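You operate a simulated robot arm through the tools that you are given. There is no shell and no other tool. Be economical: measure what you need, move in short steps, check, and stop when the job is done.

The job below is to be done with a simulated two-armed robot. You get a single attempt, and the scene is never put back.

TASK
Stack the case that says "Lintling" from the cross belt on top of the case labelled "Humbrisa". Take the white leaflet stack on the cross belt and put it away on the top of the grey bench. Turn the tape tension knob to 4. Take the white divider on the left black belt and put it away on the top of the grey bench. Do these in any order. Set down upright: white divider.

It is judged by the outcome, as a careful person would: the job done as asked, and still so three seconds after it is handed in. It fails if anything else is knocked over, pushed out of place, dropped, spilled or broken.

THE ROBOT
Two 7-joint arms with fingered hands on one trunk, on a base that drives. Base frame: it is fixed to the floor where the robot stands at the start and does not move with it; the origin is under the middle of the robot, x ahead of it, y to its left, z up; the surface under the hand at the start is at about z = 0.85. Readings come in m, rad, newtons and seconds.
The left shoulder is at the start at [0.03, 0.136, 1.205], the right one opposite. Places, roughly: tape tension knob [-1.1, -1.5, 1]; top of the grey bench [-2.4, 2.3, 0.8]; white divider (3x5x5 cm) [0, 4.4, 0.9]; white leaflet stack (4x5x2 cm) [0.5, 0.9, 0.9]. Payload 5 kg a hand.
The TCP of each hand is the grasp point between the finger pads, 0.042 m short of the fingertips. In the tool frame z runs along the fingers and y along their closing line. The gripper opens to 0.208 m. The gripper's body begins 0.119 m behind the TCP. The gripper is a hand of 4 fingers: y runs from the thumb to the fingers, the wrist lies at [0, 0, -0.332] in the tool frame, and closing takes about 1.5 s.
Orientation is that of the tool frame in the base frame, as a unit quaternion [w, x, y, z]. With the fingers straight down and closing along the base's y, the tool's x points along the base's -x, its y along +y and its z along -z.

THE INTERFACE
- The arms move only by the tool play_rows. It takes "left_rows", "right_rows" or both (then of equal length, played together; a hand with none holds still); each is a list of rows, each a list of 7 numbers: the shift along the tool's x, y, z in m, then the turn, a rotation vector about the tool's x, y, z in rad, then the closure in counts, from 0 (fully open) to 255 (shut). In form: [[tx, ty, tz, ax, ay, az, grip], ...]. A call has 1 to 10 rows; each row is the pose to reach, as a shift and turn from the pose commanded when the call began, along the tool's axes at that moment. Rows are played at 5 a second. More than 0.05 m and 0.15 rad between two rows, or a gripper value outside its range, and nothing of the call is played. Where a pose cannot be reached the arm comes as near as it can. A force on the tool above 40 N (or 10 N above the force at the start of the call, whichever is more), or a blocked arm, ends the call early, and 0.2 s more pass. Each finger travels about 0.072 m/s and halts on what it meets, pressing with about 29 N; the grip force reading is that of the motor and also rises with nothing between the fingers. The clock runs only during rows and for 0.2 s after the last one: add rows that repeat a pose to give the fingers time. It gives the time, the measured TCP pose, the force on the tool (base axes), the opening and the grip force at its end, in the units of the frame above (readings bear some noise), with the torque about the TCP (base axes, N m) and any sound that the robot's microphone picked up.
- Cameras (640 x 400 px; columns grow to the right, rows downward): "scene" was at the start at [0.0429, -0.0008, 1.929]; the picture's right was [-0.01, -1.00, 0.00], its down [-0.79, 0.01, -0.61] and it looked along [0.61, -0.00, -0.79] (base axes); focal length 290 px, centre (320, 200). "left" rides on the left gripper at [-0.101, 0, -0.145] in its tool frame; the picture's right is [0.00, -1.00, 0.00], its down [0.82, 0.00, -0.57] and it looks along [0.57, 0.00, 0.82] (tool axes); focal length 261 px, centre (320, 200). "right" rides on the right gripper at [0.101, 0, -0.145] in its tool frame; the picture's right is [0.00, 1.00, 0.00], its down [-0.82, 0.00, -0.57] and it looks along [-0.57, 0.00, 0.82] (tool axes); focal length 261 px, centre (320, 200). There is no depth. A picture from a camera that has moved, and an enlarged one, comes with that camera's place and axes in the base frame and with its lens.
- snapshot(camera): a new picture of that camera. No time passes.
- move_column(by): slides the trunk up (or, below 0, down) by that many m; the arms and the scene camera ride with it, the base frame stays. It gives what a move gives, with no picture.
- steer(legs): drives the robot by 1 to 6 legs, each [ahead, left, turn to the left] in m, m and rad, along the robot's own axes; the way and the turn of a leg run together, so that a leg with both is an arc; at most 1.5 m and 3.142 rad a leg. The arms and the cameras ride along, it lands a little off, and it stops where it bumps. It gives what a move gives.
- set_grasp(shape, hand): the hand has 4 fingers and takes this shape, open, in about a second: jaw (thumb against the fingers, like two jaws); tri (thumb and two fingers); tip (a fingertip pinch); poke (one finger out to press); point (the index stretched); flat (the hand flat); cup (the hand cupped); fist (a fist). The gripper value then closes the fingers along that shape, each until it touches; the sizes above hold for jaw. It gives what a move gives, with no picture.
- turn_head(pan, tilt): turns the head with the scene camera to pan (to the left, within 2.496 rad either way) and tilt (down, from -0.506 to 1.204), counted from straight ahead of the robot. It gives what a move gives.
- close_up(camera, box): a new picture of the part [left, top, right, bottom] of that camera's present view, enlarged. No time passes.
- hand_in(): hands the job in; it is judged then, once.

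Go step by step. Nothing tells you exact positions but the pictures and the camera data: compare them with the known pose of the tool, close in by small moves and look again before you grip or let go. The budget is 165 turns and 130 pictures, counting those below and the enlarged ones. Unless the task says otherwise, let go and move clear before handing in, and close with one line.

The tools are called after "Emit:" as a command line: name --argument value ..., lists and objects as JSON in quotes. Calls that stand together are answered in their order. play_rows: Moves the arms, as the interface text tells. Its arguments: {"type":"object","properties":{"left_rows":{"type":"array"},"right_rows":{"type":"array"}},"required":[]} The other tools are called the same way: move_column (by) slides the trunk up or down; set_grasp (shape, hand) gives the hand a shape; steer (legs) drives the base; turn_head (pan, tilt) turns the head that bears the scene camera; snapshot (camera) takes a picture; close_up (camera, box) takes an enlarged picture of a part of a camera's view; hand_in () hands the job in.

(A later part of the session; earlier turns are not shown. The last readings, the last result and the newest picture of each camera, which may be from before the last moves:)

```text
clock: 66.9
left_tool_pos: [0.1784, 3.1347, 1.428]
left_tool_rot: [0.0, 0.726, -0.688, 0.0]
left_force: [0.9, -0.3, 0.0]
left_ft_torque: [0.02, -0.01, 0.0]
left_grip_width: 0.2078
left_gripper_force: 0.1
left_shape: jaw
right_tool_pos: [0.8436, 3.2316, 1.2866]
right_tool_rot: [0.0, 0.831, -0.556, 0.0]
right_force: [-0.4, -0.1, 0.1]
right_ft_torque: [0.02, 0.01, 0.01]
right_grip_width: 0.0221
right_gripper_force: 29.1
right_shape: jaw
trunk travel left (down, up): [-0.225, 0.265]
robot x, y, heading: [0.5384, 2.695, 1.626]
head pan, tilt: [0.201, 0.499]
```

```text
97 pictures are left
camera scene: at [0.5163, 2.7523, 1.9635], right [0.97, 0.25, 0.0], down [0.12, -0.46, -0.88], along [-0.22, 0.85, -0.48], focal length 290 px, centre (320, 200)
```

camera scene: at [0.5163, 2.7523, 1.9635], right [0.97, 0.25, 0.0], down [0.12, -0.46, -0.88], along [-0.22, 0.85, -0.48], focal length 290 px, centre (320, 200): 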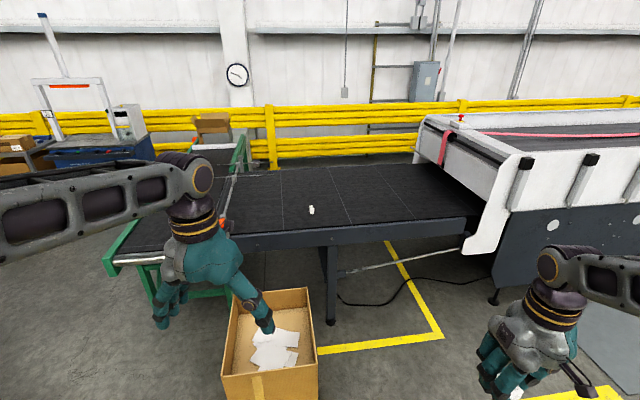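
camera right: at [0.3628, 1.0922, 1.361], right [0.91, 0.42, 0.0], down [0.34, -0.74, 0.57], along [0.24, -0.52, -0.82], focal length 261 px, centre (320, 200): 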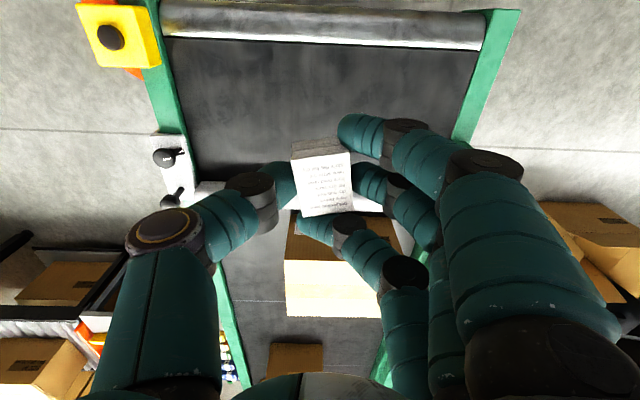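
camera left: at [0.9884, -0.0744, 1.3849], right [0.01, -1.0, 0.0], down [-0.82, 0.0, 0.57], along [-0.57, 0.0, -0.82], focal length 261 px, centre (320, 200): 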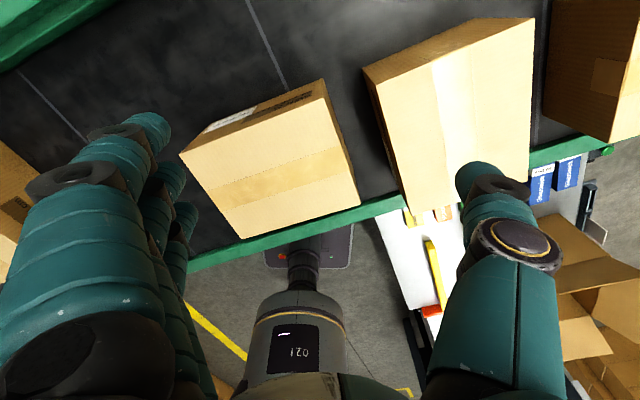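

The divider stands near (0.0, 4.47) on the black belt; an open carton sits on the floor left of my path. I drive up to the belt, passing right of the carton.

Emit:
steer --legs '[[0.5, -0.15, 0], [0.6, 0, 0]]'

Emit:
turn_head --pan 0.6 --tilt 0.9

Emit:
snapshot --camera "scene"

Emit:
snapshot --camera "left"

```text
clock: 73.0
left_tool_pos: [0.2507, 4.2401, 1.4291]
left_tool_rot: [0.001, 0.73, -0.683, -0.001]
left_force: [-0.3, 0.7, 0.2]
left_ft_torque: [-0.06, 0.0, 0.05]
left_grip_width: 0.2078
left_gripper_force: 0.0
left_shape: jaw
right_tool_pos: [0.9147, 4.3477, 1.2842]
right_tool_rot: [0.0, 0.836, -0.549, 0.001]
right_force: [-0.4, 1.1, -1.6]
right_ft_torque: [-0.04, -0.01, 0.02]
right_grip_width: 0.022
right_gripper_force: 29.4
right_shape: jaw
trunk travel left (down, up): [-0.225, 0.265]
robot x, y, heading: [0.6179, 3.8085, 1.638]
head pan, tilt: [0.201, 0.499]
```

```text
clock: 73.8
left_tool_pos: [0.2516, 4.2382, 1.4291]
left_tool_rot: [0.0, 0.731, -0.683, 0.001]
left_force: [1.0, 0.3, 0.3]
left_ft_torque: [0.03, 0.02, -0.02]
left_grip_width: 0.2077
left_gripper_force: 0.1
left_shape: jaw
right_tool_pos: [0.9147, 4.3478, 1.2852]
right_tool_rot: [0.0, 0.836, -0.549, 0.001]
right_force: [-0.3, -0.5, -0.3]
right_ft_torque: [0.0, -0.03, 0.0]
right_grip_width: 0.0221
right_gripper_force: 28.9
right_shape: jaw
trunk travel left (down, up): [-0.225, 0.265]
robot x, y, heading: [0.6179, 3.8065, 1.643]
head pan, tilt: [0.6, 0.901]
```

```text
96 pictures are left
camera scene: at [0.5717, 3.8332, 1.9298], right [0.79, 0.62, 0.0], down [0.49, -0.61, -0.62], along [-0.39, 0.49, -0.78], focal length 290 px, centre (320, 200)
```

scene: 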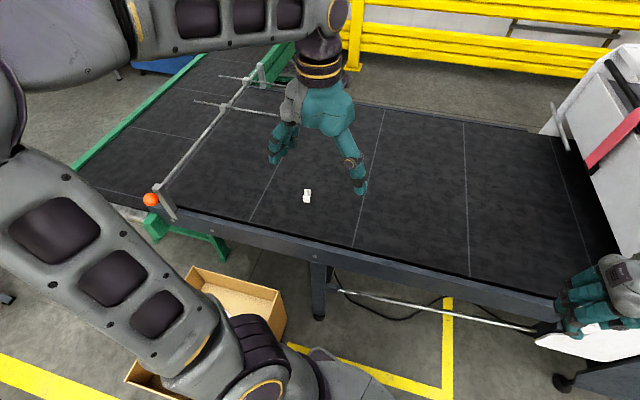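

```text
95 pictures are left
camera left: at [0.2428, 4.3396, 1.5736], right [1.0, 0.07, 0.0], down [0.06, -0.82, 0.57], along [0.04, -0.57, -0.82], focal length 261 px, centre (320, 200)
```

left: 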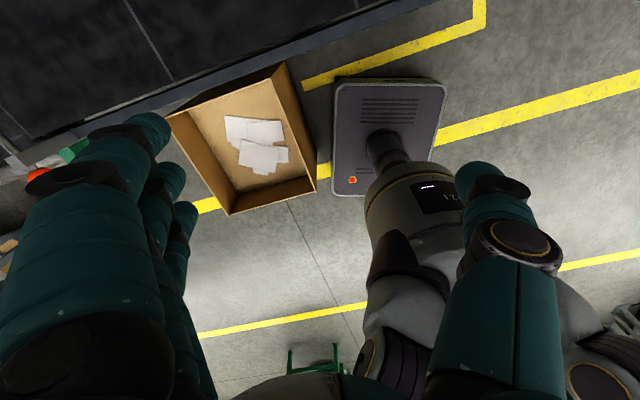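

Emit:
close_up --camera "scene" --box '[287, 180, 327, 210]'

```text
13.33 times, centred on (307, 195) of scene
camera zoom: at [0.5717, 3.8332, 1.9298], right [0.79, 0.62, 0.0], down [0.49, -0.61, -0.62], along [-0.39, 0.49, -0.78], focal length 3862 px, centre (493, 267)
```

zoom: 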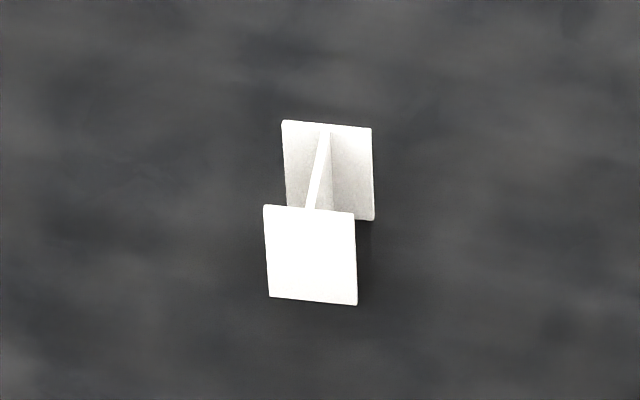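

The divider is an upright H: two plates joined by a web running about 120° in the base plane, centred near (-0.02, 4.477). I move the left hand above it and turn the wrist to grip across the plates.

Emit:
play_rows --left_rows '[[-0.0256, 0.0253, 0.031, 0, 0, 0.11, 0], [-0.0512, 0.0506, 0.062, 0, 0, 0.22, 0], [-0.0768, 0.0759, 0.093, 0, 0, 0.33, 0], [-0.1024, 0.1012, 0.124, 0, 0, 0.44, 0], [-0.128, 0.1265, 0.155, 0, 0, 0.55, 0], [-0.1536, 0.1518, 0.186, 0, 0, 0.66, 0], [-0.1792, 0.1771, 0.217, 0, 0, 0.77, 0], [-0.2048, 0.2024, 0.248, 0, 0, 0.88, 0], [-0.2304, 0.2277, 0.279, 0, 0, 0.99, 0], [-0.256, 0.253, 0.31, 0, 0, 1.1, 0]]'

Emit:
snapshot --camera "left"

```text
clock: 76.0
left_tool_pos: [-0.0192, 4.479, 1.1144]
left_tool_rot: [0.001, -0.265, 0.964, -0.001]
left_force: [-0.5, 1.8, 0.7]
left_ft_torque: [-0.13, -0.13, 0.02]
left_grip_width: 0.2079
left_gripper_force: 0.1
left_shape: jaw
right_tool_pos: [0.913, 4.3489, 1.2849]
right_tool_rot: [0.001, 0.836, -0.549, 0.002]
right_force: [-0.3, 1.2, -0.5]
right_ft_torque: [-0.14, -0.12, -0.03]
right_grip_width: 0.0219
right_gripper_force: 28.9
right_shape: jaw
trunk travel left (down, up): [-0.225, 0.265]
robot x, y, heading: [0.6182, 3.8034, 1.64]
head pan, tilt: [0.6, 0.901]
```

```text
93 pictures are left
camera left: at [0.0654, 4.5318, 1.2604], right [0.52, -0.86, 0.0], down [-0.7, -0.42, 0.57], along [-0.49, -0.3, -0.82], focal length 261 px, centre (320, 200)
```

left: 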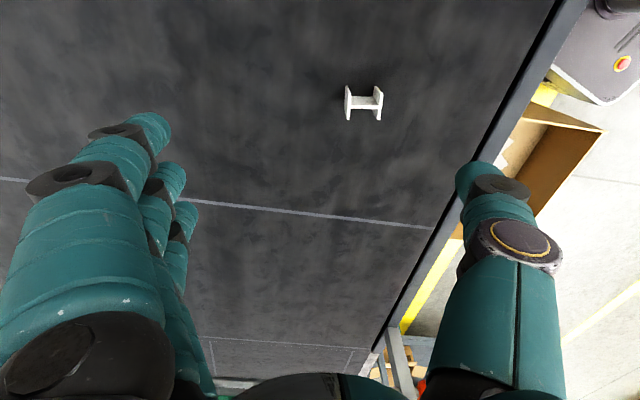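

Well aligned in angle; the divider is about 6 cm toward the thumb side. I shift and go down part way with a partly closed hand.

Emit:
play_rows --left_rows '[[0, -0.03, 0.02, 0, 0, 0, 30], [0, -0.06, 0.05, 0, 0, 0, 70], [0, -0.062, 0.09, 0, 0, 0, 100], [0, -0.062, 0.12, 0, 0, 0, 100], [0, -0.062, 0.14, 0, 0, 0, 100], [0, -0.062, 0.14, 0, 0, 0, 100]]'

Emit:
snapshot --camera "left"

```text
clock: 77.5
left_tool_pos: [0.0131, 4.4234, 0.9768]
left_tool_rot: [0.0, -0.266, 0.964, 0.0]
left_force: [0.0, -1.0, -0.5]
left_ft_torque: [0.0, 0.02, 0.01]
left_grip_width: 0.127
left_gripper_force: 0.1
left_shape: jaw
right_tool_pos: [0.9153, 4.3471, 1.2861]
right_tool_rot: [0.0, 0.836, -0.549, 0.0]
right_force: [0.6, 0.1, 0.1]
right_ft_torque: [0.02, -0.02, -0.03]
right_grip_width: 0.0219
right_gripper_force: 29.0
right_shape: jaw
trunk travel left (down, up): [-0.225, 0.265]
robot x, y, heading: [0.6209, 3.8018, 1.634]
head pan, tilt: [0.6, 0.901]
```

```text
92 pictures are left
camera left: at [0.0986, 4.4762, 1.1226], right [0.52, -0.86, 0.0], down [-0.7, -0.42, 0.57], along [-0.49, -0.3, -0.82], focal length 261 px, centre (320, 200)
```

left: 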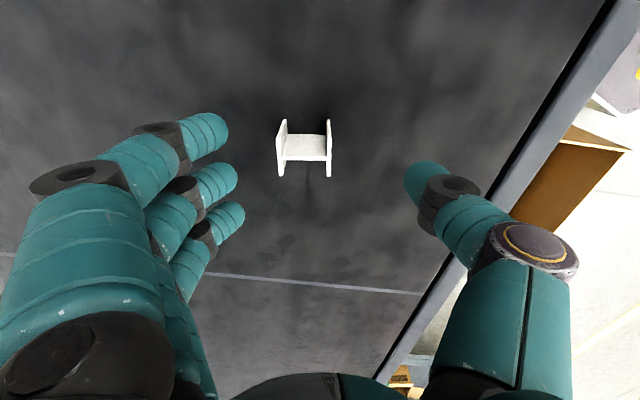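

I correct by about 1.3 cm and lower further, then look once more.

Emit:
play_rows --left_rows '[[0.003, 0.008, 0, 0, 0, 0, 100], [0.006, 0.013, 0.02, 0, 0, 0, 100], [0.006, 0.013, 0.045, 0, 0, 0, 100], [0.006, 0.013, 0.06, 0, 0, 0, 100], [0.006, 0.013, 0.06, 0, 0, 0, 100]]'

Emit:
snapshot --camera "left"

```text
clock: 78.3
left_tool_pos: [0.0004, 4.4363, 0.9423]
left_tool_rot: [-0.003, -0.266, 0.964, 0.005]
left_force: [4.2, -4.1, 17.0]
left_ft_torque: [0.41, 0.24, 0.03]
left_grip_width: 0.1244
left_gripper_force: 0.0
left_shape: jaw
right_tool_pos: [0.9144, 4.3463, 1.2864]
right_tool_rot: [-0.001, 0.836, -0.549, 0.0]
right_force: [-1.3, 0.3, -0.3]
right_ft_torque: [-0.05, -0.04, -0.03]
right_grip_width: 0.0221
right_gripper_force: 28.5
right_shape: jaw
trunk travel left (down, up): [-0.225, 0.265]
robot x, y, heading: [0.6139, 3.8052, 1.64]
head pan, tilt: [0.6, 0.901]
stopped in row 4 (left hand): the force on the tool passed its limit at 53 N (the readings are from after the stop); the commanded pose is now the measured one
```

```text
91 pictures are left
camera left: at [0.0859, 4.4874, 1.0877], right [0.52, -0.86, -0.01], down [-0.7, -0.43, 0.57], along [-0.49, -0.29, -0.82], focal length 261 px, centre (320, 200)
```

left: 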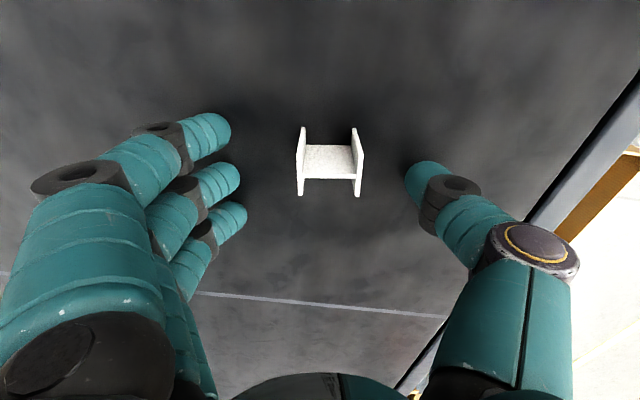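

The belt here is at about z = 0.90, so my tips touched it. I rise 6 mm and shift 2 cm to centre the divider, then look.

Emit:
play_rows --left_rows '[[0, 0, -0.007, 0, 0, 0, 100], [-0.011, -0.004, -0.007, 0, 0, 0, 100], [-0.022, -0.007, -0.007, 0, 0, 0, 100], [-0.022, -0.007, -0.007, 0, 0, 0, 100]]'

Emit:
snapshot --camera "left"

```text
clock: 79.3
left_tool_pos: [0.0218, 4.4403, 0.9471]
left_tool_rot: [-0.002, -0.268, 0.964, 0.005]
left_force: [0.2, 0.1, -0.7]
left_ft_torque: [0.05, -0.01, 0.02]
left_grip_width: 0.1263
left_gripper_force: 0.0
left_shape: jaw
right_tool_pos: [0.9138, 4.3475, 1.2861]
right_tool_rot: [0.0, 0.836, -0.549, 0.0]
right_force: [-0.6, -0.1, -0.6]
right_ft_torque: [0.03, -0.03, 0.01]
right_grip_width: 0.0223
right_gripper_force: 29.0
right_shape: jaw
trunk travel left (down, up): [-0.225, 0.265]
robot x, y, heading: [0.6204, 3.8025, 1.637]
head pan, tilt: [0.6, 0.901]
```

```text
90 pictures are left
camera left: at [0.1077, 4.4921, 1.0919], right [0.52, -0.85, -0.01], down [-0.7, -0.43, 0.57], along [-0.49, -0.29, -0.82], focal length 261 px, centre (320, 200)
```

left: 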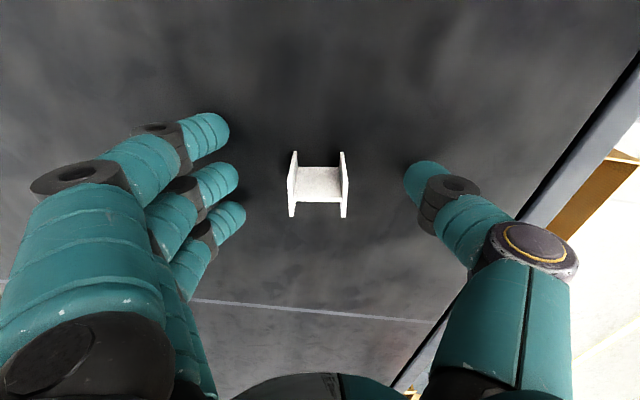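

Centred now. I close the left hand.

Emit:
play_rows --left_rows '[[0, 0, 0, 0, 0, 0, 140], [0, 0, 0, 0, 0, 0, 170], [0, 0, 0, 0, 0, 0, 200], [0, 0, 0, 0, 0, 0, 230], [0, 0, 0, 0, 0, 0, 255], [0, 0, 0, 0, 0, 0, 255], [0, 0, 0, 0, 0, 0, 255]]'

Emit:
snapshot --camera "left"

```text
clock: 80.9
left_tool_pos: [0.0233, 4.44, 0.9477]
left_tool_rot: [-0.002, -0.266, 0.964, 0.004]
left_force: [2.7, -4.5, 6.9]
left_ft_torque: [-0.08, -0.03, -0.03]
left_grip_width: 0.0161
left_gripper_force: 28.6
left_shape: jaw
right_tool_pos: [0.9136, 4.3476, 1.2861]
right_tool_rot: [0.0, 0.836, -0.549, 0.0]
right_force: [0.3, 0.6, 0.5]
right_ft_torque: [0.0, -0.01, 0.02]
right_grip_width: 0.0219
right_gripper_force: 28.9
right_shape: jaw
trunk travel left (down, up): [-0.225, 0.265]
robot x, y, heading: [0.6176, 3.8036, 1.639]
head pan, tilt: [0.6, 0.901]
```

```text
89 pictures are left
camera left: at [0.1086, 4.4917, 1.0927], right [0.52, -0.86, -0.01], down [-0.7, -0.43, 0.57], along [-0.49, -0.29, -0.82], focal length 261 px, centre (320, 200)
```

left: 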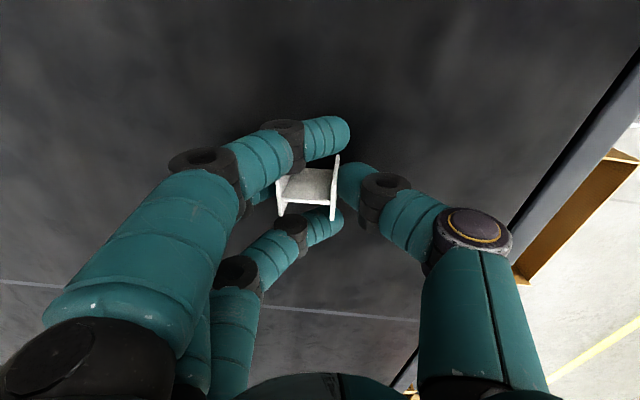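

The thumb and middle finger hold the plates. I lift slowly and check.

Emit:
play_rows --left_rows '[[0, 0, -0.01, 0, 0, 0, 255], [0, 0, -0.03, 0, 0, 0, 255], [0, 0, -0.06, 0, 0, 0, 255], [0, 0, -0.1, 0, 0, 0, 255], [0, 0, -0.14, 0, 0, 0, 255]]'

Emit:
snapshot --camera "left"

Emit:
close_up --camera "scene" --box '[240, 60, 400, 220]'

```text
clock: 82.1
left_tool_pos: [0.0241, 4.4391, 1.0875]
left_tool_rot: [-0.001, -0.267, 0.964, 0.004]
left_force: [0.5, -0.2, -0.5]
left_ft_torque: [0.11, 0.06, -0.01]
left_grip_width: 0.015
left_gripper_force: 28.9
left_shape: jaw
right_tool_pos: [0.9139, 4.3455, 1.2859]
right_tool_rot: [0.0, 0.836, -0.549, 0.0]
right_force: [1.1, -0.3, -0.4]
right_ft_torque: [0.06, 0.05, 0.02]
right_grip_width: 0.0223
right_gripper_force: 28.5
right_shape: jaw
trunk travel left (down, up): [-0.225, 0.265]
robot x, y, heading: [0.6182, 3.8033, 1.639]
head pan, tilt: [0.6, 0.901]
```

```text
88 pictures are left
camera left: at [0.1098, 4.4911, 1.233], right [0.52, -0.86, -0.01], down [-0.7, -0.43, 0.57], along [-0.49, -0.29, -0.82], focal length 261 px, centre (320, 200)
```

left: 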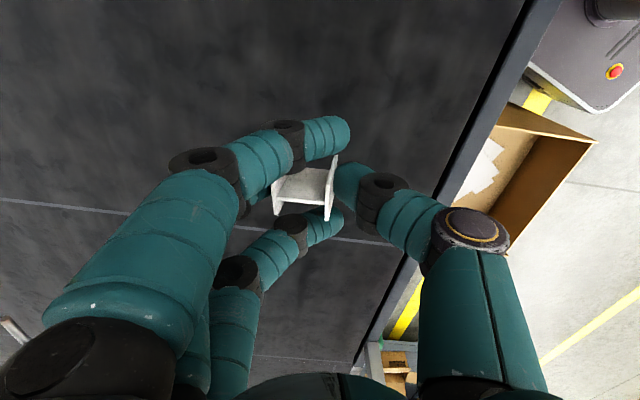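

```text
2.50 times, centred on (320, 140) of scene
camera zoom: at [0.5722, 3.8326, 1.9298], right [0.78, 0.62, 0.0], down [0.49, -0.61, -0.62], along [-0.39, 0.49, -0.78], focal length 724 px, centre (320, 350)
```

zoom: 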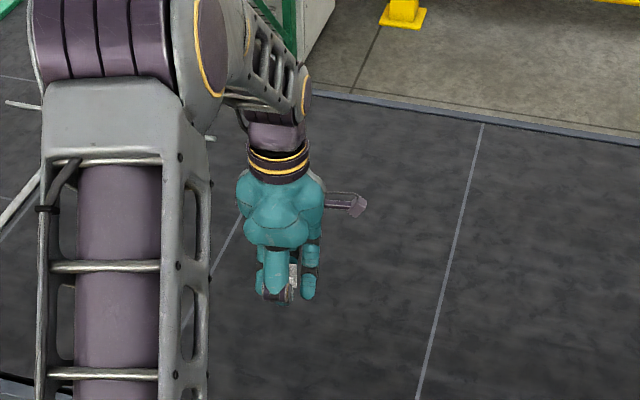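

The divider is held upright. I bring the left hand back, reverse out, and turn toward the grey bench.

Emit:
play_rows --left_rows '[[-0.0094, -0.029, -0.034, 0, 0, -0.11, 255], [-0.0188, -0.058, -0.068, 0, 0, -0.22, 255], [-0.0282, -0.087, -0.102, 0, 0, -0.33, 255], [-0.0376, -0.116, -0.136, 0, 0, -0.44, 255], [-0.047, -0.145, -0.17, 0, 0, -0.55, 255], [-0.0564, -0.174, -0.204, 0, 0, -0.66, 255], [-0.0658, -0.203, -0.238, 0, 0, -0.77, 255], [-0.0752, -0.232, -0.272, 0, 0, -0.88, 255], [-0.0846, -0.261, -0.306, 0, 0, -0.99, 255], [-0.094, -0.29, -0.34, 0, 0, -1.1, 255]]'

Emit:
steer --legs '[[-1.1, 0, 0], [0, 0, 1.5], [0.9, 0, 0]]'

Emit:
turn_head --pan 0 --tilt 0.6

Emit:
snapshot --camera "scene"

Emit:
snapshot --camera "left"

```text
clock: 84.3
left_tool_pos: [0.2513, 4.2323, 1.4254]
left_tool_rot: [-0.002, 0.732, -0.682, -0.004]
left_force: [0.1, -0.7, 0.4]
left_ft_torque: [0.09, 0.06, 0.02]
left_grip_width: 0.015
left_gripper_force: 29.4
left_shape: jaw
right_tool_pos: [0.9147, 4.3459, 1.2874]
right_tool_rot: [0.0, 0.836, -0.549, -0.001]
right_force: [-0.3, -0.6, -0.4]
right_ft_torque: [0.12, 0.06, 0.01]
right_grip_width: 0.022
right_gripper_force: 28.6
right_shape: jaw
trunk travel left (down, up): [-0.225, 0.265]
robot x, y, heading: [0.6201, 3.802, 1.638]
head pan, tilt: [0.6, 0.901]
```

```text
clock: 98.0
left_tool_pos: [-0.6376, 2.3091, 1.4244]
left_tool_rot: [0.003, 1.0, 0.021, -0.003]
left_force: [-0.4, 0.2, 0.3]
left_ft_torque: [-0.01, -0.06, 0.0]
left_grip_width: 0.0152
left_gripper_force: 28.9
left_shape: jaw
right_tool_pos: [-0.7317, 2.9752, 1.2849]
right_tool_rot: [0.0, 0.982, 0.189, 0.001]
right_force: [-0.5, 0.5, 0.6]
right_ft_torque: [-0.01, -0.03, 0.01]
right_grip_width: 0.0206
right_gripper_force: 29.2
right_shape: jaw
trunk travel left (down, up): [-0.225, 0.265]
robot x, y, heading: [-0.1998, 2.6672, -3.1]
head pan, tilt: [0.6, 0.901]
```

```text
clock: 99.0
left_tool_pos: [-0.638, 2.308, 1.4239]
left_tool_rot: [0.003, 1.0, 0.021, -0.004]
left_force: [0.3, 0.1, -0.7]
left_ft_torque: [0.01, -0.03, 0.01]
left_grip_width: 0.015
left_gripper_force: 29.0
left_shape: jaw
right_tool_pos: [-0.7322, 2.9753, 1.2856]
right_tool_rot: [0.001, 0.982, 0.189, 0.0]
right_force: [-0.5, 0.0, 0.2]
right_ft_torque: [0.04, -0.01, 0.0]
right_grip_width: 0.0208
right_gripper_force: 28.1
right_shape: jaw
trunk travel left (down, up): [-0.225, 0.265]
robot x, y, heading: [-0.1932, 2.6624, -3.098]
head pan, tilt: [0.0, 0.6]
```

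```text
86 pictures are left
camera scene: at [-0.2581, 2.6621, 1.9544], right [-0.04, 1.0, 0.0], down [0.57, 0.02, -0.82], along [-0.82, -0.03, -0.57], focal length 290 px, centre (320, 200)
```

scene: 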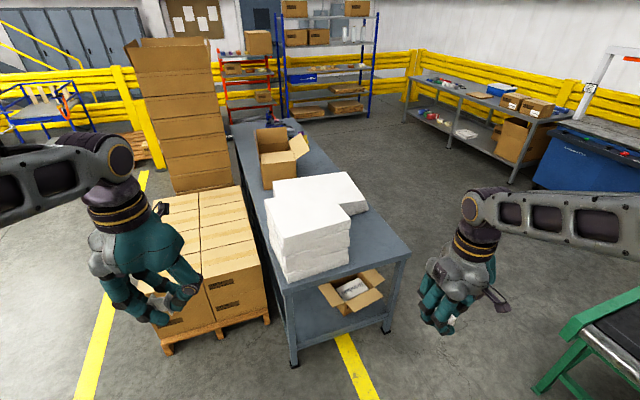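

```text
85 pictures are left
camera left: at [-0.7386, 2.305, 1.5704], right [-0.05, 1.0, 0.0], down [0.82, 0.04, 0.57], along [0.56, 0.02, -0.82], focal length 261 px, centre (320, 200)
```

left: 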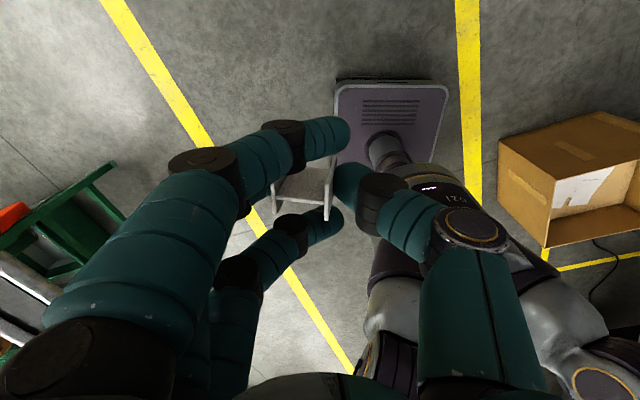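

The grey bench is right ahead, with white stacks and a free strip on its right side about (-1.43, 2.87) to (-1.56, 2.95). I move closer, slightly to the right.

Emit:
steer --legs '[[0.2, -0.29, 0], [0.36, 0, 0]]'

Emit:
turn_head --pan 0 --tilt 0.9

Emit:
snapshot --camera "scene"

```text
clock: 103.2
left_tool_pos: [-1.2048, 2.5738, 1.4236]
left_tool_rot: [0.002, 1.0, 0.023, -0.003]
left_force: [-0.7, 0.6, -1.0]
left_ft_torque: [0.01, -0.08, 0.0]
left_grip_width: 0.015
left_gripper_force: 28.6
left_shape: jaw
right_tool_pos: [-1.3019, 3.2395, 1.2837]
right_tool_rot: [0.001, 0.982, 0.19, -0.001]
right_force: [0.4, -0.5, -0.5]
right_ft_torque: [0.02, -0.04, -0.01]
right_grip_width: 0.0206
right_gripper_force: 29.0
right_shape: jaw
trunk travel left (down, up): [-0.225, 0.265]
robot x, y, heading: [-0.764, 2.9319, -3.094]
head pan, tilt: [0.0, 0.6]
```

```text
clock: 104.0
left_tool_pos: [-1.2034, 2.5744, 1.4252]
left_tool_rot: [0.003, 1.0, 0.023, -0.004]
left_force: [0.4, -0.3, 0.3]
left_ft_torque: [0.02, 0.07, -0.03]
left_grip_width: 0.0149
left_gripper_force: 29.1
left_shape: jaw
right_tool_pos: [-1.2997, 3.2404, 1.2854]
right_tool_rot: [0.0, 0.982, 0.191, 0.0]
right_force: [0.3, -0.4, -0.5]
right_ft_torque: [0.0, 0.05, 0.0]
right_grip_width: 0.0205
right_gripper_force: 29.3
right_shape: jaw
trunk travel left (down, up): [-0.225, 0.265]
robot x, y, heading: [-0.7618, 2.9333, -3.098]
head pan, tilt: [0.0, 0.901]
```

```text
84 pictures are left
camera scene: at [-0.8119, 2.9292, 1.9298], right [-0.04, 1.0, 0.0], down [0.78, 0.03, -0.62], along [-0.62, -0.03, -0.78], focal length 290 px, centre (320, 200)
```

scene: 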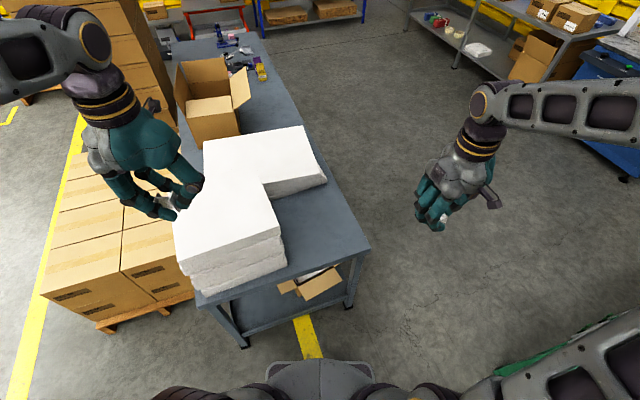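

I move the left hand with the divider over the free bench spot near (-1.45, 2.875).

Emit:
play_rows --left_rows '[[-0.015, -0.042, 0.01, 0, 0, 0, 255], [-0.03, -0.084, 0.02, 0, 0, 0, 255], [-0.045, -0.126, 0.03, 0, 0, 0, 255], [-0.06, -0.168, 0.04, 0, 0, 0, 255], [-0.08, -0.21, 0.05, 0, 0, 0, 255], [-0.105, -0.245, 0.07, 0, 0, 0, 255], [-0.135, -0.275, 0.09, 0, 0, 0, 255], [-0.165, -0.3, 0.12, 0, 0, 0, 255], [-0.2, -0.311, 0.15, 0, 0, 0, 255], [-0.233, -0.311, 0.18, 0, 0, 0, 255]]'

Emit:
snapshot --camera "left"

Emit:
snapshot --camera "scene"

```text
clock: 106.2
left_tool_pos: [-1.4559, 2.8742, 1.2431]
left_tool_rot: [0.002, 1.0, 0.022, -0.003]
left_force: [-0.5, -0.2, 0.2]
left_ft_torque: [-0.04, -0.16, 0.02]
left_grip_width: 0.015
left_gripper_force: 29.2
left_shape: jaw
right_tool_pos: [-1.3021, 3.2396, 1.2839]
right_tool_rot: [0.001, 0.981, 0.192, 0.0]
right_force: [-0.7, -0.3, 0.1]
right_ft_torque: [-0.01, -0.11, 0.0]
right_grip_width: 0.0206
right_gripper_force: 28.9
right_shape: jaw
trunk travel left (down, up): [-0.225, 0.265]
robot x, y, heading: [-0.7639, 2.9299, -3.091]
head pan, tilt: [0.0, 0.901]
```

```text
83 pictures are left
camera left: at [-1.5569, 2.8704, 1.3889], right [-0.05, 1.0, 0.0], down [0.82, 0.04, 0.57], along [0.57, 0.02, -0.82], focal length 261 px, centre (320, 200)
```

left: 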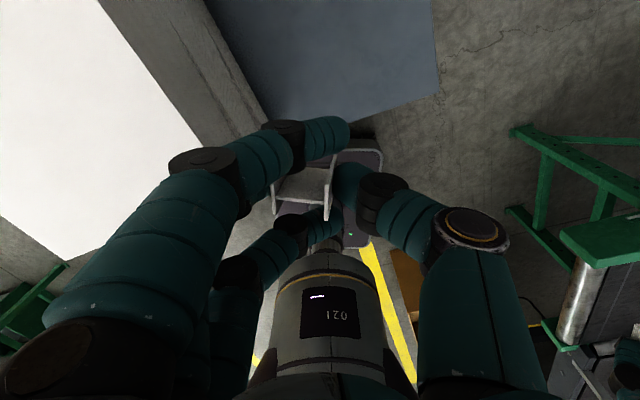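

```text
82 pictures are left
camera scene: at [-0.8153, 2.9297, 1.9296], right [-0.04, 1.0, 0.0], down [0.78, 0.03, -0.62], along [-0.62, -0.03, -0.78], focal length 290 px, centre (320, 200)
```

scene: 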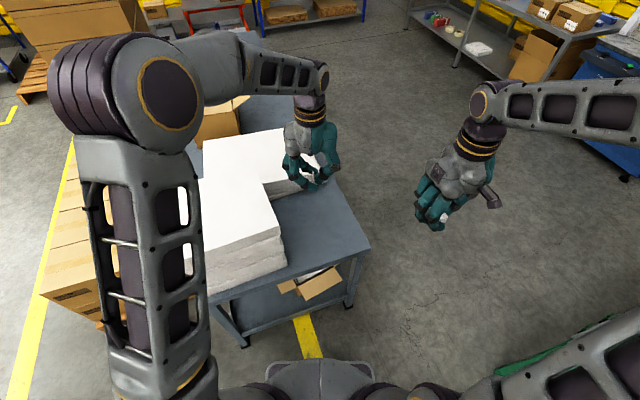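

The spot lies about 11 cm in from the bench end; triangulation suggests its top is at z ≈ 0.84. I descend to a height with margin.

Emit:
play_rows --left_rows '[[0, 0, 0.045, 0, 0, 0, 255], [0, 0, 0.09, 0, 0, 0, 255], [0, 0, 0.135, 0, 0, 0, 255], [0, 0, 0.18, 0, 0, 0, 255], [0, 0, 0.225, 0, 0, 0, 255], [0, 0, 0.265, 0, 0, 0, 255], [0, 0, 0.3, 0, 0, 0, 255], [0, 0, 0.31, 0, 0, 0, 255]]'

Emit:
snapshot --camera "left"

Emit:
close_up --camera "scene" --box '[240, 170, 400, 270]'

```text
clock: 108.0
left_tool_pos: [-1.4552, 2.8736, 0.9365]
left_tool_rot: [0.002, 1.0, 0.022, -0.005]
left_force: [0.4, -0.2, -0.1]
left_ft_torque: [0.04, -0.05, -0.02]
left_grip_width: 0.0149
left_gripper_force: 28.9
left_shape: jaw
right_tool_pos: [-1.3003, 3.2396, 1.2854]
right_tool_rot: [0.0, 0.982, 0.191, 0.0]
right_force: [-0.9, 0.4, -0.6]
right_ft_torque: [0.0, 0.0, 0.0]
right_grip_width: 0.0204
right_gripper_force: 29.1
right_shape: jaw
trunk travel left (down, up): [-0.225, 0.265]
robot x, y, heading: [-0.7651, 2.9304, -3.103]
head pan, tilt: [0.0, 0.901]
```

```text
81 pictures are left
camera left: at [-1.5554, 2.8683, 1.0817], right [-0.05, 1.0, 0.0], down [0.82, 0.04, 0.57], along [0.56, 0.02, -0.82], focal length 261 px, centre (320, 200)
```

left: 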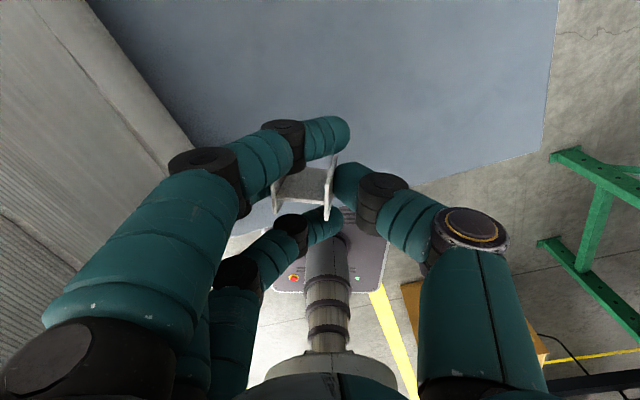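

```text
4.00 times, centred on (320, 220) of scene
camera zoom: at [-0.8129, 2.9292, 1.9297], right [-0.04, 1.0, 0.0], down [0.78, 0.03, -0.62], along [-0.62, -0.03, -0.78], focal length 1159 px, centre (320, 120)
```

zoom: 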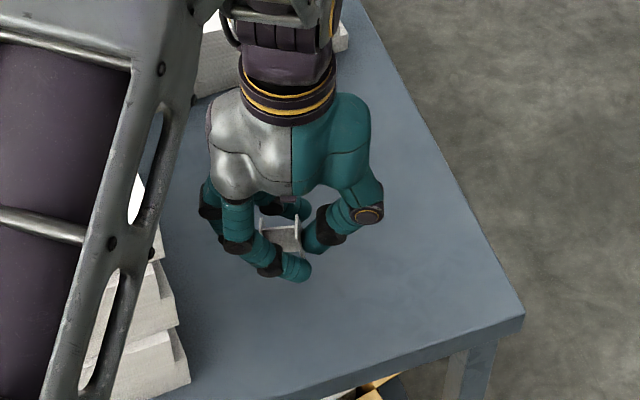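

Clear of the stacks. I lower in small steps, watching the force.

Emit:
play_rows --left_rows '[[0, 0, 0.01, 0, 0, 0, 255], [0, 0, 0.02, 0, 0, 0, 255], [0, 0, 0.026, 0, 0, 0, 255], [0, 0, 0.03, 0, 0, 0, 255], [0, 0, 0.033, 0, 0, 0, 255], [0, 0, 0.036, 0, 0, 0, 255]]'

Emit:
play_rows --left_rows '[[0, 0, 0.003, 0, 0, 0, 255], [0, 0, 0.006, 0, 0, 0, 255], [0, 0, 0.009, 0, 0, 0, 255]]'

```text
clock: 109.4
left_tool_pos: [-1.4538, 2.8732, 0.8989]
left_tool_rot: [0.002, 1.0, 0.023, -0.003]
left_force: [-0.4, 0.8, 0.9]
left_ft_torque: [0.04, -0.02, 0.0]
left_grip_width: 0.0153
left_gripper_force: 28.9
left_shape: jaw
right_tool_pos: [-1.301, 3.2388, 1.2859]
right_tool_rot: [-0.001, 0.982, 0.191, 0.0]
right_force: [-0.4, -0.3, -0.4]
right_ft_torque: [-0.03, 0.01, 0.0]
right_grip_width: 0.0207
right_gripper_force: 28.8
right_shape: jaw
trunk travel left (down, up): [-0.225, 0.265]
robot x, y, heading: [-0.7651, 2.9286, -3.093]
head pan, tilt: [0.0, 0.901]
```

```text
clock: 110.2
left_tool_pos: [-1.4543, 2.8722, 0.89]
left_tool_rot: [0.002, 1.0, 0.022, -0.002]
left_force: [-0.4, -0.4, -0.4]
left_ft_torque: [-0.01, -0.01, -0.01]
left_grip_width: 0.015
left_gripper_force: 28.5
left_shape: jaw
right_tool_pos: [-1.3011, 3.2399, 1.2862]
right_tool_rot: [-0.001, 0.982, 0.191, 0.0]
right_force: [-0.6, 0.5, -0.3]
right_ft_torque: [0.02, -0.02, -0.02]
right_grip_width: 0.0205
right_gripper_force: 29.1
right_shape: jaw
trunk travel left (down, up): [-0.225, 0.265]
robot x, y, heading: [-0.7619, 2.9339, -3.095]
head pan, tilt: [0.0, 0.901]
```

Emit:
play_rows --left_rows '[[0, 0, 0.003, 0, 0, 0, 255], [0, 0, 0.006, 0, 0, 0, 255], [0, 0, 0.009, 0, 0, 0, 255], [0, 0, 0.012, 0, 0, 0, 255]]'

Emit:
close_up --camera "scene" --box '[280, 190, 360, 250]'

Emit:
snapshot --camera "left"

```text
clock: 111.2
left_tool_pos: [-1.4545, 2.8724, 0.8781]
left_tool_rot: [0.002, 1.0, 0.021, -0.004]
left_force: [-0.4, 0.1, -0.5]
left_ft_torque: [0.0, 0.02, 0.02]
left_grip_width: 0.0151
left_gripper_force: 28.8
left_shape: jaw
right_tool_pos: [-1.3007, 3.2399, 1.2849]
right_tool_rot: [0.0, 0.982, 0.191, 0.0]
right_force: [0.5, 0.2, -0.9]
right_ft_torque: [0.0, -0.03, 0.02]
right_grip_width: 0.0205
right_gripper_force: 29.1
right_shape: jaw
trunk travel left (down, up): [-0.225, 0.265]
robot x, y, heading: [-0.7637, 2.9321, -3.094]
head pan, tilt: [0.0, 0.901]
```

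```text
6.67 times, centred on (320, 220) of scene
camera zoom: at [-0.8129, 2.9294, 1.9297], right [-0.04, 1.0, 0.0], down [0.78, 0.03, -0.62], along [-0.62, -0.03, -0.78], focal length 1931 px, centre (320, 67)
```

zoom: 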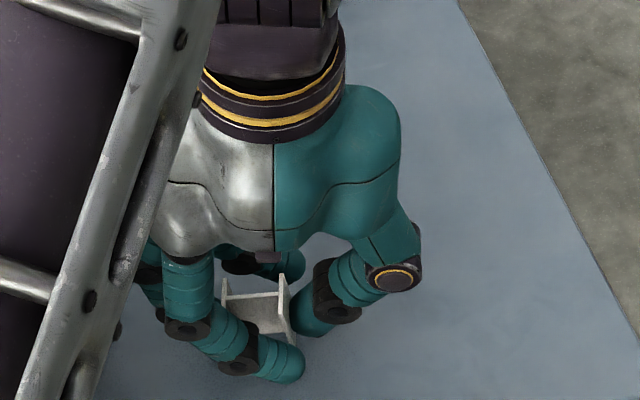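

```text
78 pictures are left
camera left: at [-1.5556, 2.868, 1.0244], right [-0.05, 1.0, 0.0], down [0.82, 0.04, 0.57], along [0.56, 0.02, -0.82], focal length 261 px, centre (320, 200)
```

left: 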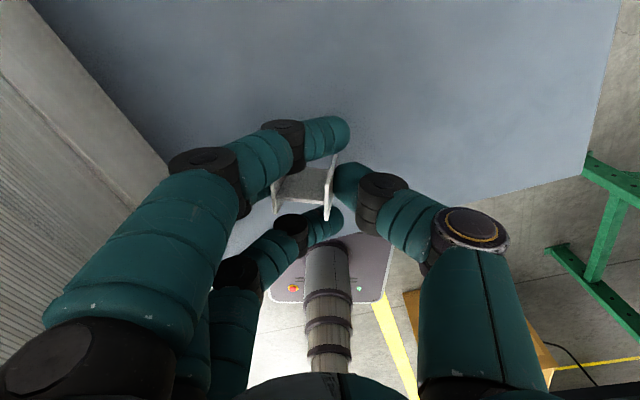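

The bench top now looks nearer z ≈ 0.81. I continue lowering carefully.

Emit:
play_rows --left_rows '[[0, 0, 0.003, 0, 0, 0, 255], [0, 0, 0.006, 0, 0, 0, 255], [0, 0, 0.009, 0, 0, 0, 255], [0, 0, 0.012, 0, 0, 0, 255], [0, 0, 0.014, 0, 0, 0, 255]]'

Emit:
play_rows --left_rows '[[0, 0, 0.002, 0, 0, 0, 255], [0, 0, 0.004, 0, 0, 0, 255], [0, 0, 0.006, 0, 0, 0, 255]]'

```text
clock: 112.4
left_tool_pos: [-1.4561, 2.8723, 0.8659]
left_tool_rot: [0.001, 1.0, 0.023, -0.004]
left_force: [0.3, -0.5, 0.8]
left_ft_torque: [0.03, -0.04, -0.02]
left_grip_width: 0.0151
left_gripper_force: 29.1
left_shape: jaw
right_tool_pos: [-1.3001, 3.2394, 1.286]
right_tool_rot: [0.0, 0.982, 0.191, -0.001]
right_force: [0.6, -0.2, -0.7]
right_ft_torque: [0.0, 0.0, -0.01]
right_grip_width: 0.0205
right_gripper_force: 28.7
right_shape: jaw
trunk travel left (down, up): [-0.225, 0.265]
robot x, y, heading: [-0.7672, 2.9301, -3.102]
head pan, tilt: [0.0, 0.901]
```

```text
clock: 113.2
left_tool_pos: [-1.4551, 2.8718, 0.8585]
left_tool_rot: [0.001, 1.0, 0.023, -0.003]
left_force: [-0.5, -0.1, -0.7]
left_ft_torque: [0.03, 0.0, -0.03]
left_grip_width: 0.0149
left_gripper_force: 29.7
left_shape: jaw
right_tool_pos: [-1.3, 3.2397, 1.2853]
right_tool_rot: [0.0, 0.982, 0.19, 0.0]
right_force: [0.0, -1.0, -0.8]
right_ft_torque: [0.02, -0.01, 0.02]
right_grip_width: 0.0206
right_gripper_force: 28.7
right_shape: jaw
trunk travel left (down, up): [-0.225, 0.265]
robot x, y, heading: [-0.7623, 2.9301, -3.101]
head pan, tilt: [0.0, 0.901]
```

Emit:
play_rows --left_rows '[[0, 0, 0.002, 0, 0, 0, 255], [0, 0, 0.004, 0, 0, 0, 255], [0, 0, 0.006, 0, 0, 0, 255]]'

Emit:
play_rows --left_rows '[[0, 0, 0.002, 0, 0, 0, 255], [0, 0, 0.004, 0, 0, 0, 255], [0, 0, 0.006, 0, 0, 0, 255]]'

Emit:
close_up --camera "left" --box '[240, 90, 440, 240]'

```text
clock: 114.0
left_tool_pos: [-1.4547, 2.8731, 0.8528]
left_tool_rot: [0.001, 1.0, 0.024, -0.004]
left_force: [0.0, -0.5, 0.3]
left_ft_torque: [0.02, -0.01, 0.01]
left_grip_width: 0.0149
left_gripper_force: 29.0
left_shape: jaw
right_tool_pos: [-1.2997, 3.2408, 1.2845]
right_tool_rot: [0.0, 0.982, 0.19, 0.0]
right_force: [0.3, 0.2, -0.4]
right_ft_torque: [-0.03, 0.0, 0.02]
right_grip_width: 0.0206
right_gripper_force: 28.5
right_shape: jaw
trunk travel left (down, up): [-0.225, 0.265]
robot x, y, heading: [-0.7676, 2.9336, -3.101]
head pan, tilt: [0.0, 0.901]
```

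```text
clock: 114.8
left_tool_pos: [-1.4557, 2.8722, 0.8478]
left_tool_rot: [0.002, 1.0, 0.022, -0.004]
left_force: [0.4, 0.1, 10.0]
left_ft_torque: [-0.25, 0.0, -0.01]
left_grip_width: 0.0153
left_gripper_force: 28.9
left_shape: jaw
right_tool_pos: [-1.2996, 3.2391, 1.286]
right_tool_rot: [0.0, 0.982, 0.191, 0.0]
right_force: [0.3, 0.4, -1.8]
right_ft_torque: [0.03, 0.02, 0.04]
right_grip_width: 0.0207
right_gripper_force: 28.7
right_shape: jaw
trunk travel left (down, up): [-0.225, 0.265]
robot x, y, heading: [-0.7659, 2.9343, -3.096]
head pan, tilt: [0.0, 0.901]
```

```text
2.67 times, centred on (340, 165) of left
camera zoom: at [-1.5556, 2.8687, 0.9937], right [-0.05, 1.0, 0.0], down [0.82, 0.04, 0.56], along [0.56, 0.03, -0.83], focal length 695 px, centre (267, 293)
```

zoom: 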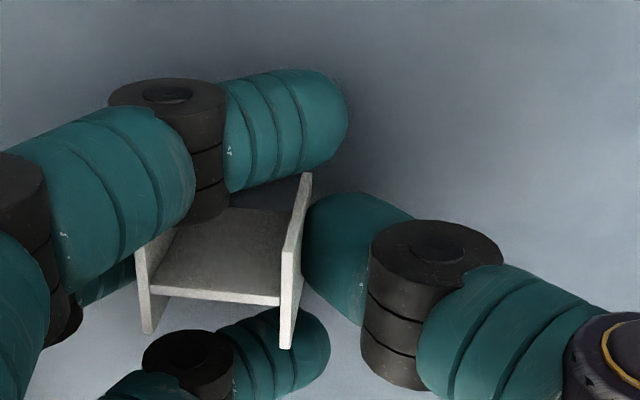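

The divider touches the bench (10 N at TCP 0.848). I open the fingers gently.

Emit:
play_rows --left_rows '[[0, 0, 0, 0, 0, 0, 230], [0, 0, 0, 0, 0, 0, 210], [0, 0, 0, 0, 0, 0, 190], [0, 0, 0, 0, 0, 0, 175], [0, 0, 0, 0, 0, 0, 160], [0, 0, 0, 0, 0, 0, 150], [0, 0, 0, 0, 0, 0, 150]]'

Emit:
snapshot --camera "left"

```text
clock: 116.4
left_tool_pos: [-1.4545, 2.8729, 0.8469]
left_tool_rot: [0.001, 1.0, 0.023, -0.003]
left_force: [1.2, 0.5, -0.4]
left_ft_torque: [0.01, 0.02, 0.01]
left_grip_width: 0.0846
left_gripper_force: 0.0
left_shape: jaw
right_tool_pos: [-1.3015, 3.2392, 1.2849]
right_tool_rot: [0.0, 0.981, 0.192, 0.0]
right_force: [0.2, -0.3, 0.1]
right_ft_torque: [0.03, 0.01, -0.05]
right_grip_width: 0.0206
right_gripper_force: 28.8
right_shape: jaw
trunk travel left (down, up): [-0.225, 0.265]
robot x, y, heading: [-0.7632, 2.932, -3.101]
head pan, tilt: [0.0, 0.901]
```

```text
76 pictures are left
camera left: at [-1.5552, 2.8685, 0.9925], right [-0.05, 1.0, 0.0], down [0.82, 0.04, 0.57], along [0.56, 0.03, -0.82], focal length 261 px, centre (320, 200)
```

left: 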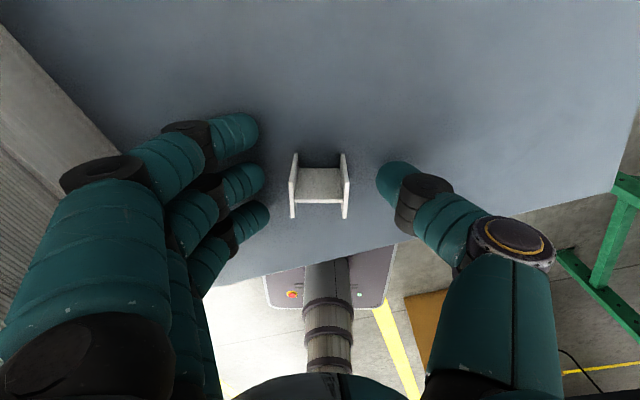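

The divider stands upright. I raise the left hand straight up and bring it back to its side.

Emit:
play_rows --left_rows '[[0, 0, -0.045, 0, 0, 0, 150], [0, 0, -0.09, 0, 0, 0, 150], [0, 0, -0.135, 0, 0, 0, 150], [0, 0, -0.18, 0, 0, 0, 150], [0, 0, -0.225, 0, 0, 0, 150], [0, 0, -0.27, 0, 0, 0, 150], [0, 0, -0.315, 0, 0, 0, 150], [0, 0, -0.36, 0, 0, 0, 150], [0, 0, -0.4, 0, 0, 0, 150], [0, 0, -0.44, 0, 0, 0, 150]]'

Emit:
play_rows --left_rows '[[0.03, 0.035, -0.013, 0, 0, 0, 100], [0.06, 0.07, -0.026, 0, 0, 0, 100], [0.09, 0.105, -0.04, 0, 0, 0, 50], [0.12, 0.14, -0.053, 0, 0, 0, 0], [0.15, 0.175, -0.066, 0, 0, 0, 0], [0.18, 0.21, -0.08, 0, 0, 0, 0], [0.21, 0.245, -0.093, 0, 0, 0, 0], [0.24, 0.28, -0.107, 0, 0, 0, 0], [0.26, 0.31, -0.12, 0, 0, 0, 0]]'

Emit:
snapshot --camera "scene"

Emit:
snapshot --camera "right"

```text
clock: 118.6
left_tool_pos: [-1.4525, 2.8752, 1.288]
left_tool_rot: [0.002, 1.0, 0.023, -0.004]
left_force: [0.2, 0.4, 0.2]
left_ft_torque: [0.03, 0.12, 0.0]
left_grip_width: 0.0849
left_gripper_force: 0.1
left_shape: jaw
right_tool_pos: [-1.2999, 3.2396, 1.2853]
right_tool_rot: [0.0, 0.982, 0.191, 0.0]
right_force: [0.6, 0.9, -0.5]
right_ft_torque: [0.02, 0.07, -0.02]
right_grip_width: 0.0205
right_gripper_force: 28.9
right_shape: jaw
trunk travel left (down, up): [-0.225, 0.265]
robot x, y, heading: [-0.7656, 2.9299, -3.096]
head pan, tilt: [0.0, 0.901]
```

```text
clock: 120.6
left_tool_pos: [-1.1774, 2.5753, 1.4054]
left_tool_rot: [0.002, 1.0, 0.022, -0.005]
left_force: [1.0, -0.5, 0.6]
left_ft_torque: [0.07, 0.09, -0.04]
left_grip_width: 0.2076
left_gripper_force: 0.0
left_shape: jaw
right_tool_pos: [-1.2987, 3.2385, 1.2853]
right_tool_rot: [0.001, 0.982, 0.191, 0.0]
right_force: [1.1, -0.1, 0.0]
right_ft_torque: [0.05, 0.08, -0.03]
right_grip_width: 0.0205
right_gripper_force: 29.2
right_shape: jaw
trunk travel left (down, up): [-0.225, 0.265]
robot x, y, heading: [-0.766, 2.9316, -3.097]
head pan, tilt: [0.0, 0.901]
```

```text
75 pictures are left
camera scene: at [-0.811, 2.9282, 1.9298], right [-0.04, 1.0, 0.0], down [0.78, 0.03, -0.62], along [-0.62, -0.03, -0.78], focal length 290 px, centre (320, 200)
```

scene: 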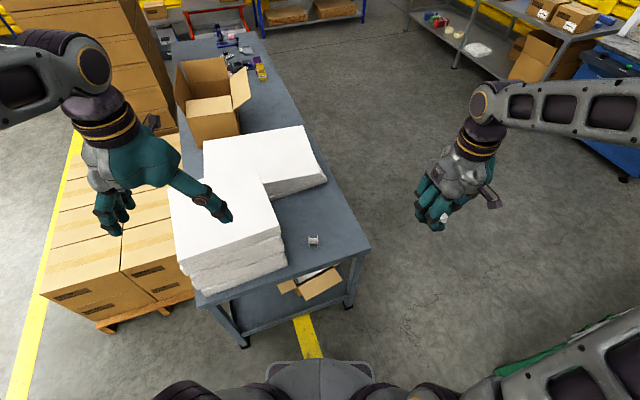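

```text
74 pictures are left
camera right: at [-1.2055, 3.2764, 1.431], right [0.37, -0.93, 0.0], down [-0.76, -0.3, 0.57], along [-0.53, -0.21, -0.82], focal length 261 px, centre (320, 200)
```

right: 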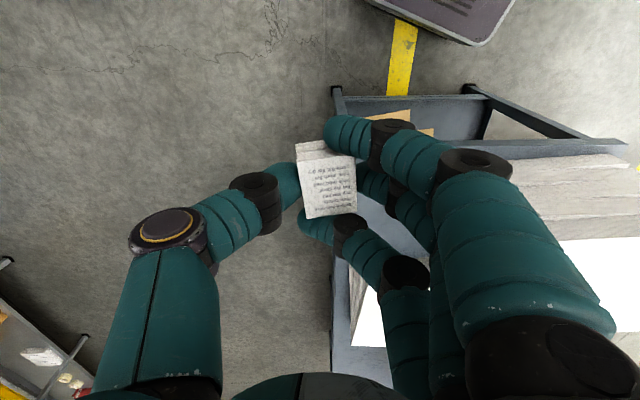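

The divider is standing fine. Now I bring the leaflets with the right hand over a spot about (-1.59, 2.955).

Emit:
play_rows --right_rows '[[-0.0377, 0.0154, 0.02, 0, 0, 0, 255], [-0.0754, 0.0308, 0.04, 0, 0, 0, 255], [-0.1131, 0.0462, 0.06, 0, 0, 0, 255], [-0.1508, 0.0616, 0.08, 0, 0, 0, 255], [-0.1885, 0.077, 0.1, 0, 0, 0, 255], [-0.2262, 0.0924, 0.12, 0, 0, 0, 255], [-0.2639, 0.1078, 0.14, 0, 0, 0, 255], [-0.3016, 0.1232, 0.16, 0, 0, 0, 255], [-0.3393, 0.1386, 0.18, 0, 0, 0, 255], [-0.377, 0.154, 0.2, 0, 0, 0, 255]]'

Emit:
snapshot --camera "right"

Emit:
snapshot --camera "scene"

```text
clock: 122.8
left_tool_pos: [-1.1812, 2.5746, 1.404]
left_tool_rot: [0.001, 1.0, 0.022, -0.003]
left_force: [-0.7, -1.5, -0.1]
left_ft_torque: [0.11, -0.14, -0.02]
left_grip_width: 0.2078
left_gripper_force: 0.1
left_shape: jaw
right_tool_pos: [-1.5945, 2.9554, 1.0814]
right_tool_rot: [0.0, 0.982, 0.19, 0.001]
right_force: [-1.0, 0.0, -0.6]
right_ft_torque: [0.03, -0.2, 0.0]
right_grip_width: 0.0208
right_gripper_force: 28.5
right_shape: jaw
trunk travel left (down, up): [-0.225, 0.265]
robot x, y, heading: [-0.7634, 2.9352, -3.1]
head pan, tilt: [0.0, 0.901]
```

```text
73 pictures are left
camera right: at [-1.5023, 2.9925, 1.2276], right [0.37, -0.93, 0.0], down [-0.76, -0.3, 0.57], along [-0.53, -0.21, -0.82], focal length 261 px, centre (320, 200)
```

right: 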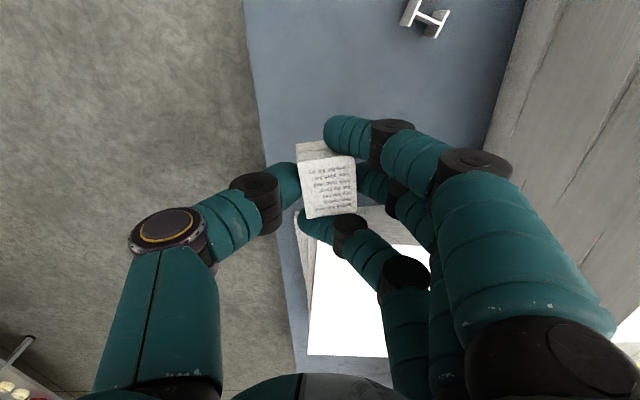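

```text
72 pictures are left
camera scene: at [-0.8153, 2.9273, 1.9295], right [-0.04, 1.0, 0.0], down [0.78, 0.03, -0.62], along [-0.62, -0.03, -0.78], focal length 290 px, centre (320, 200)
```

scene: 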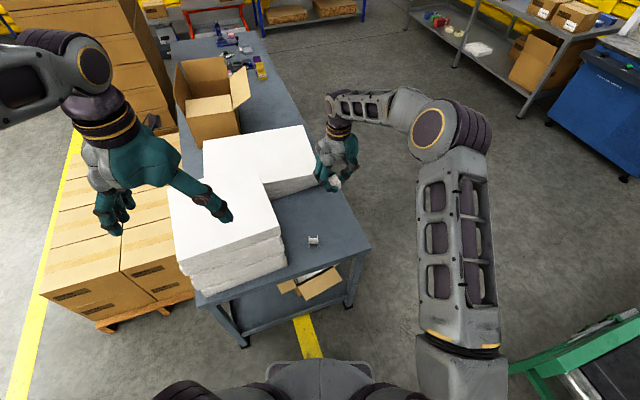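

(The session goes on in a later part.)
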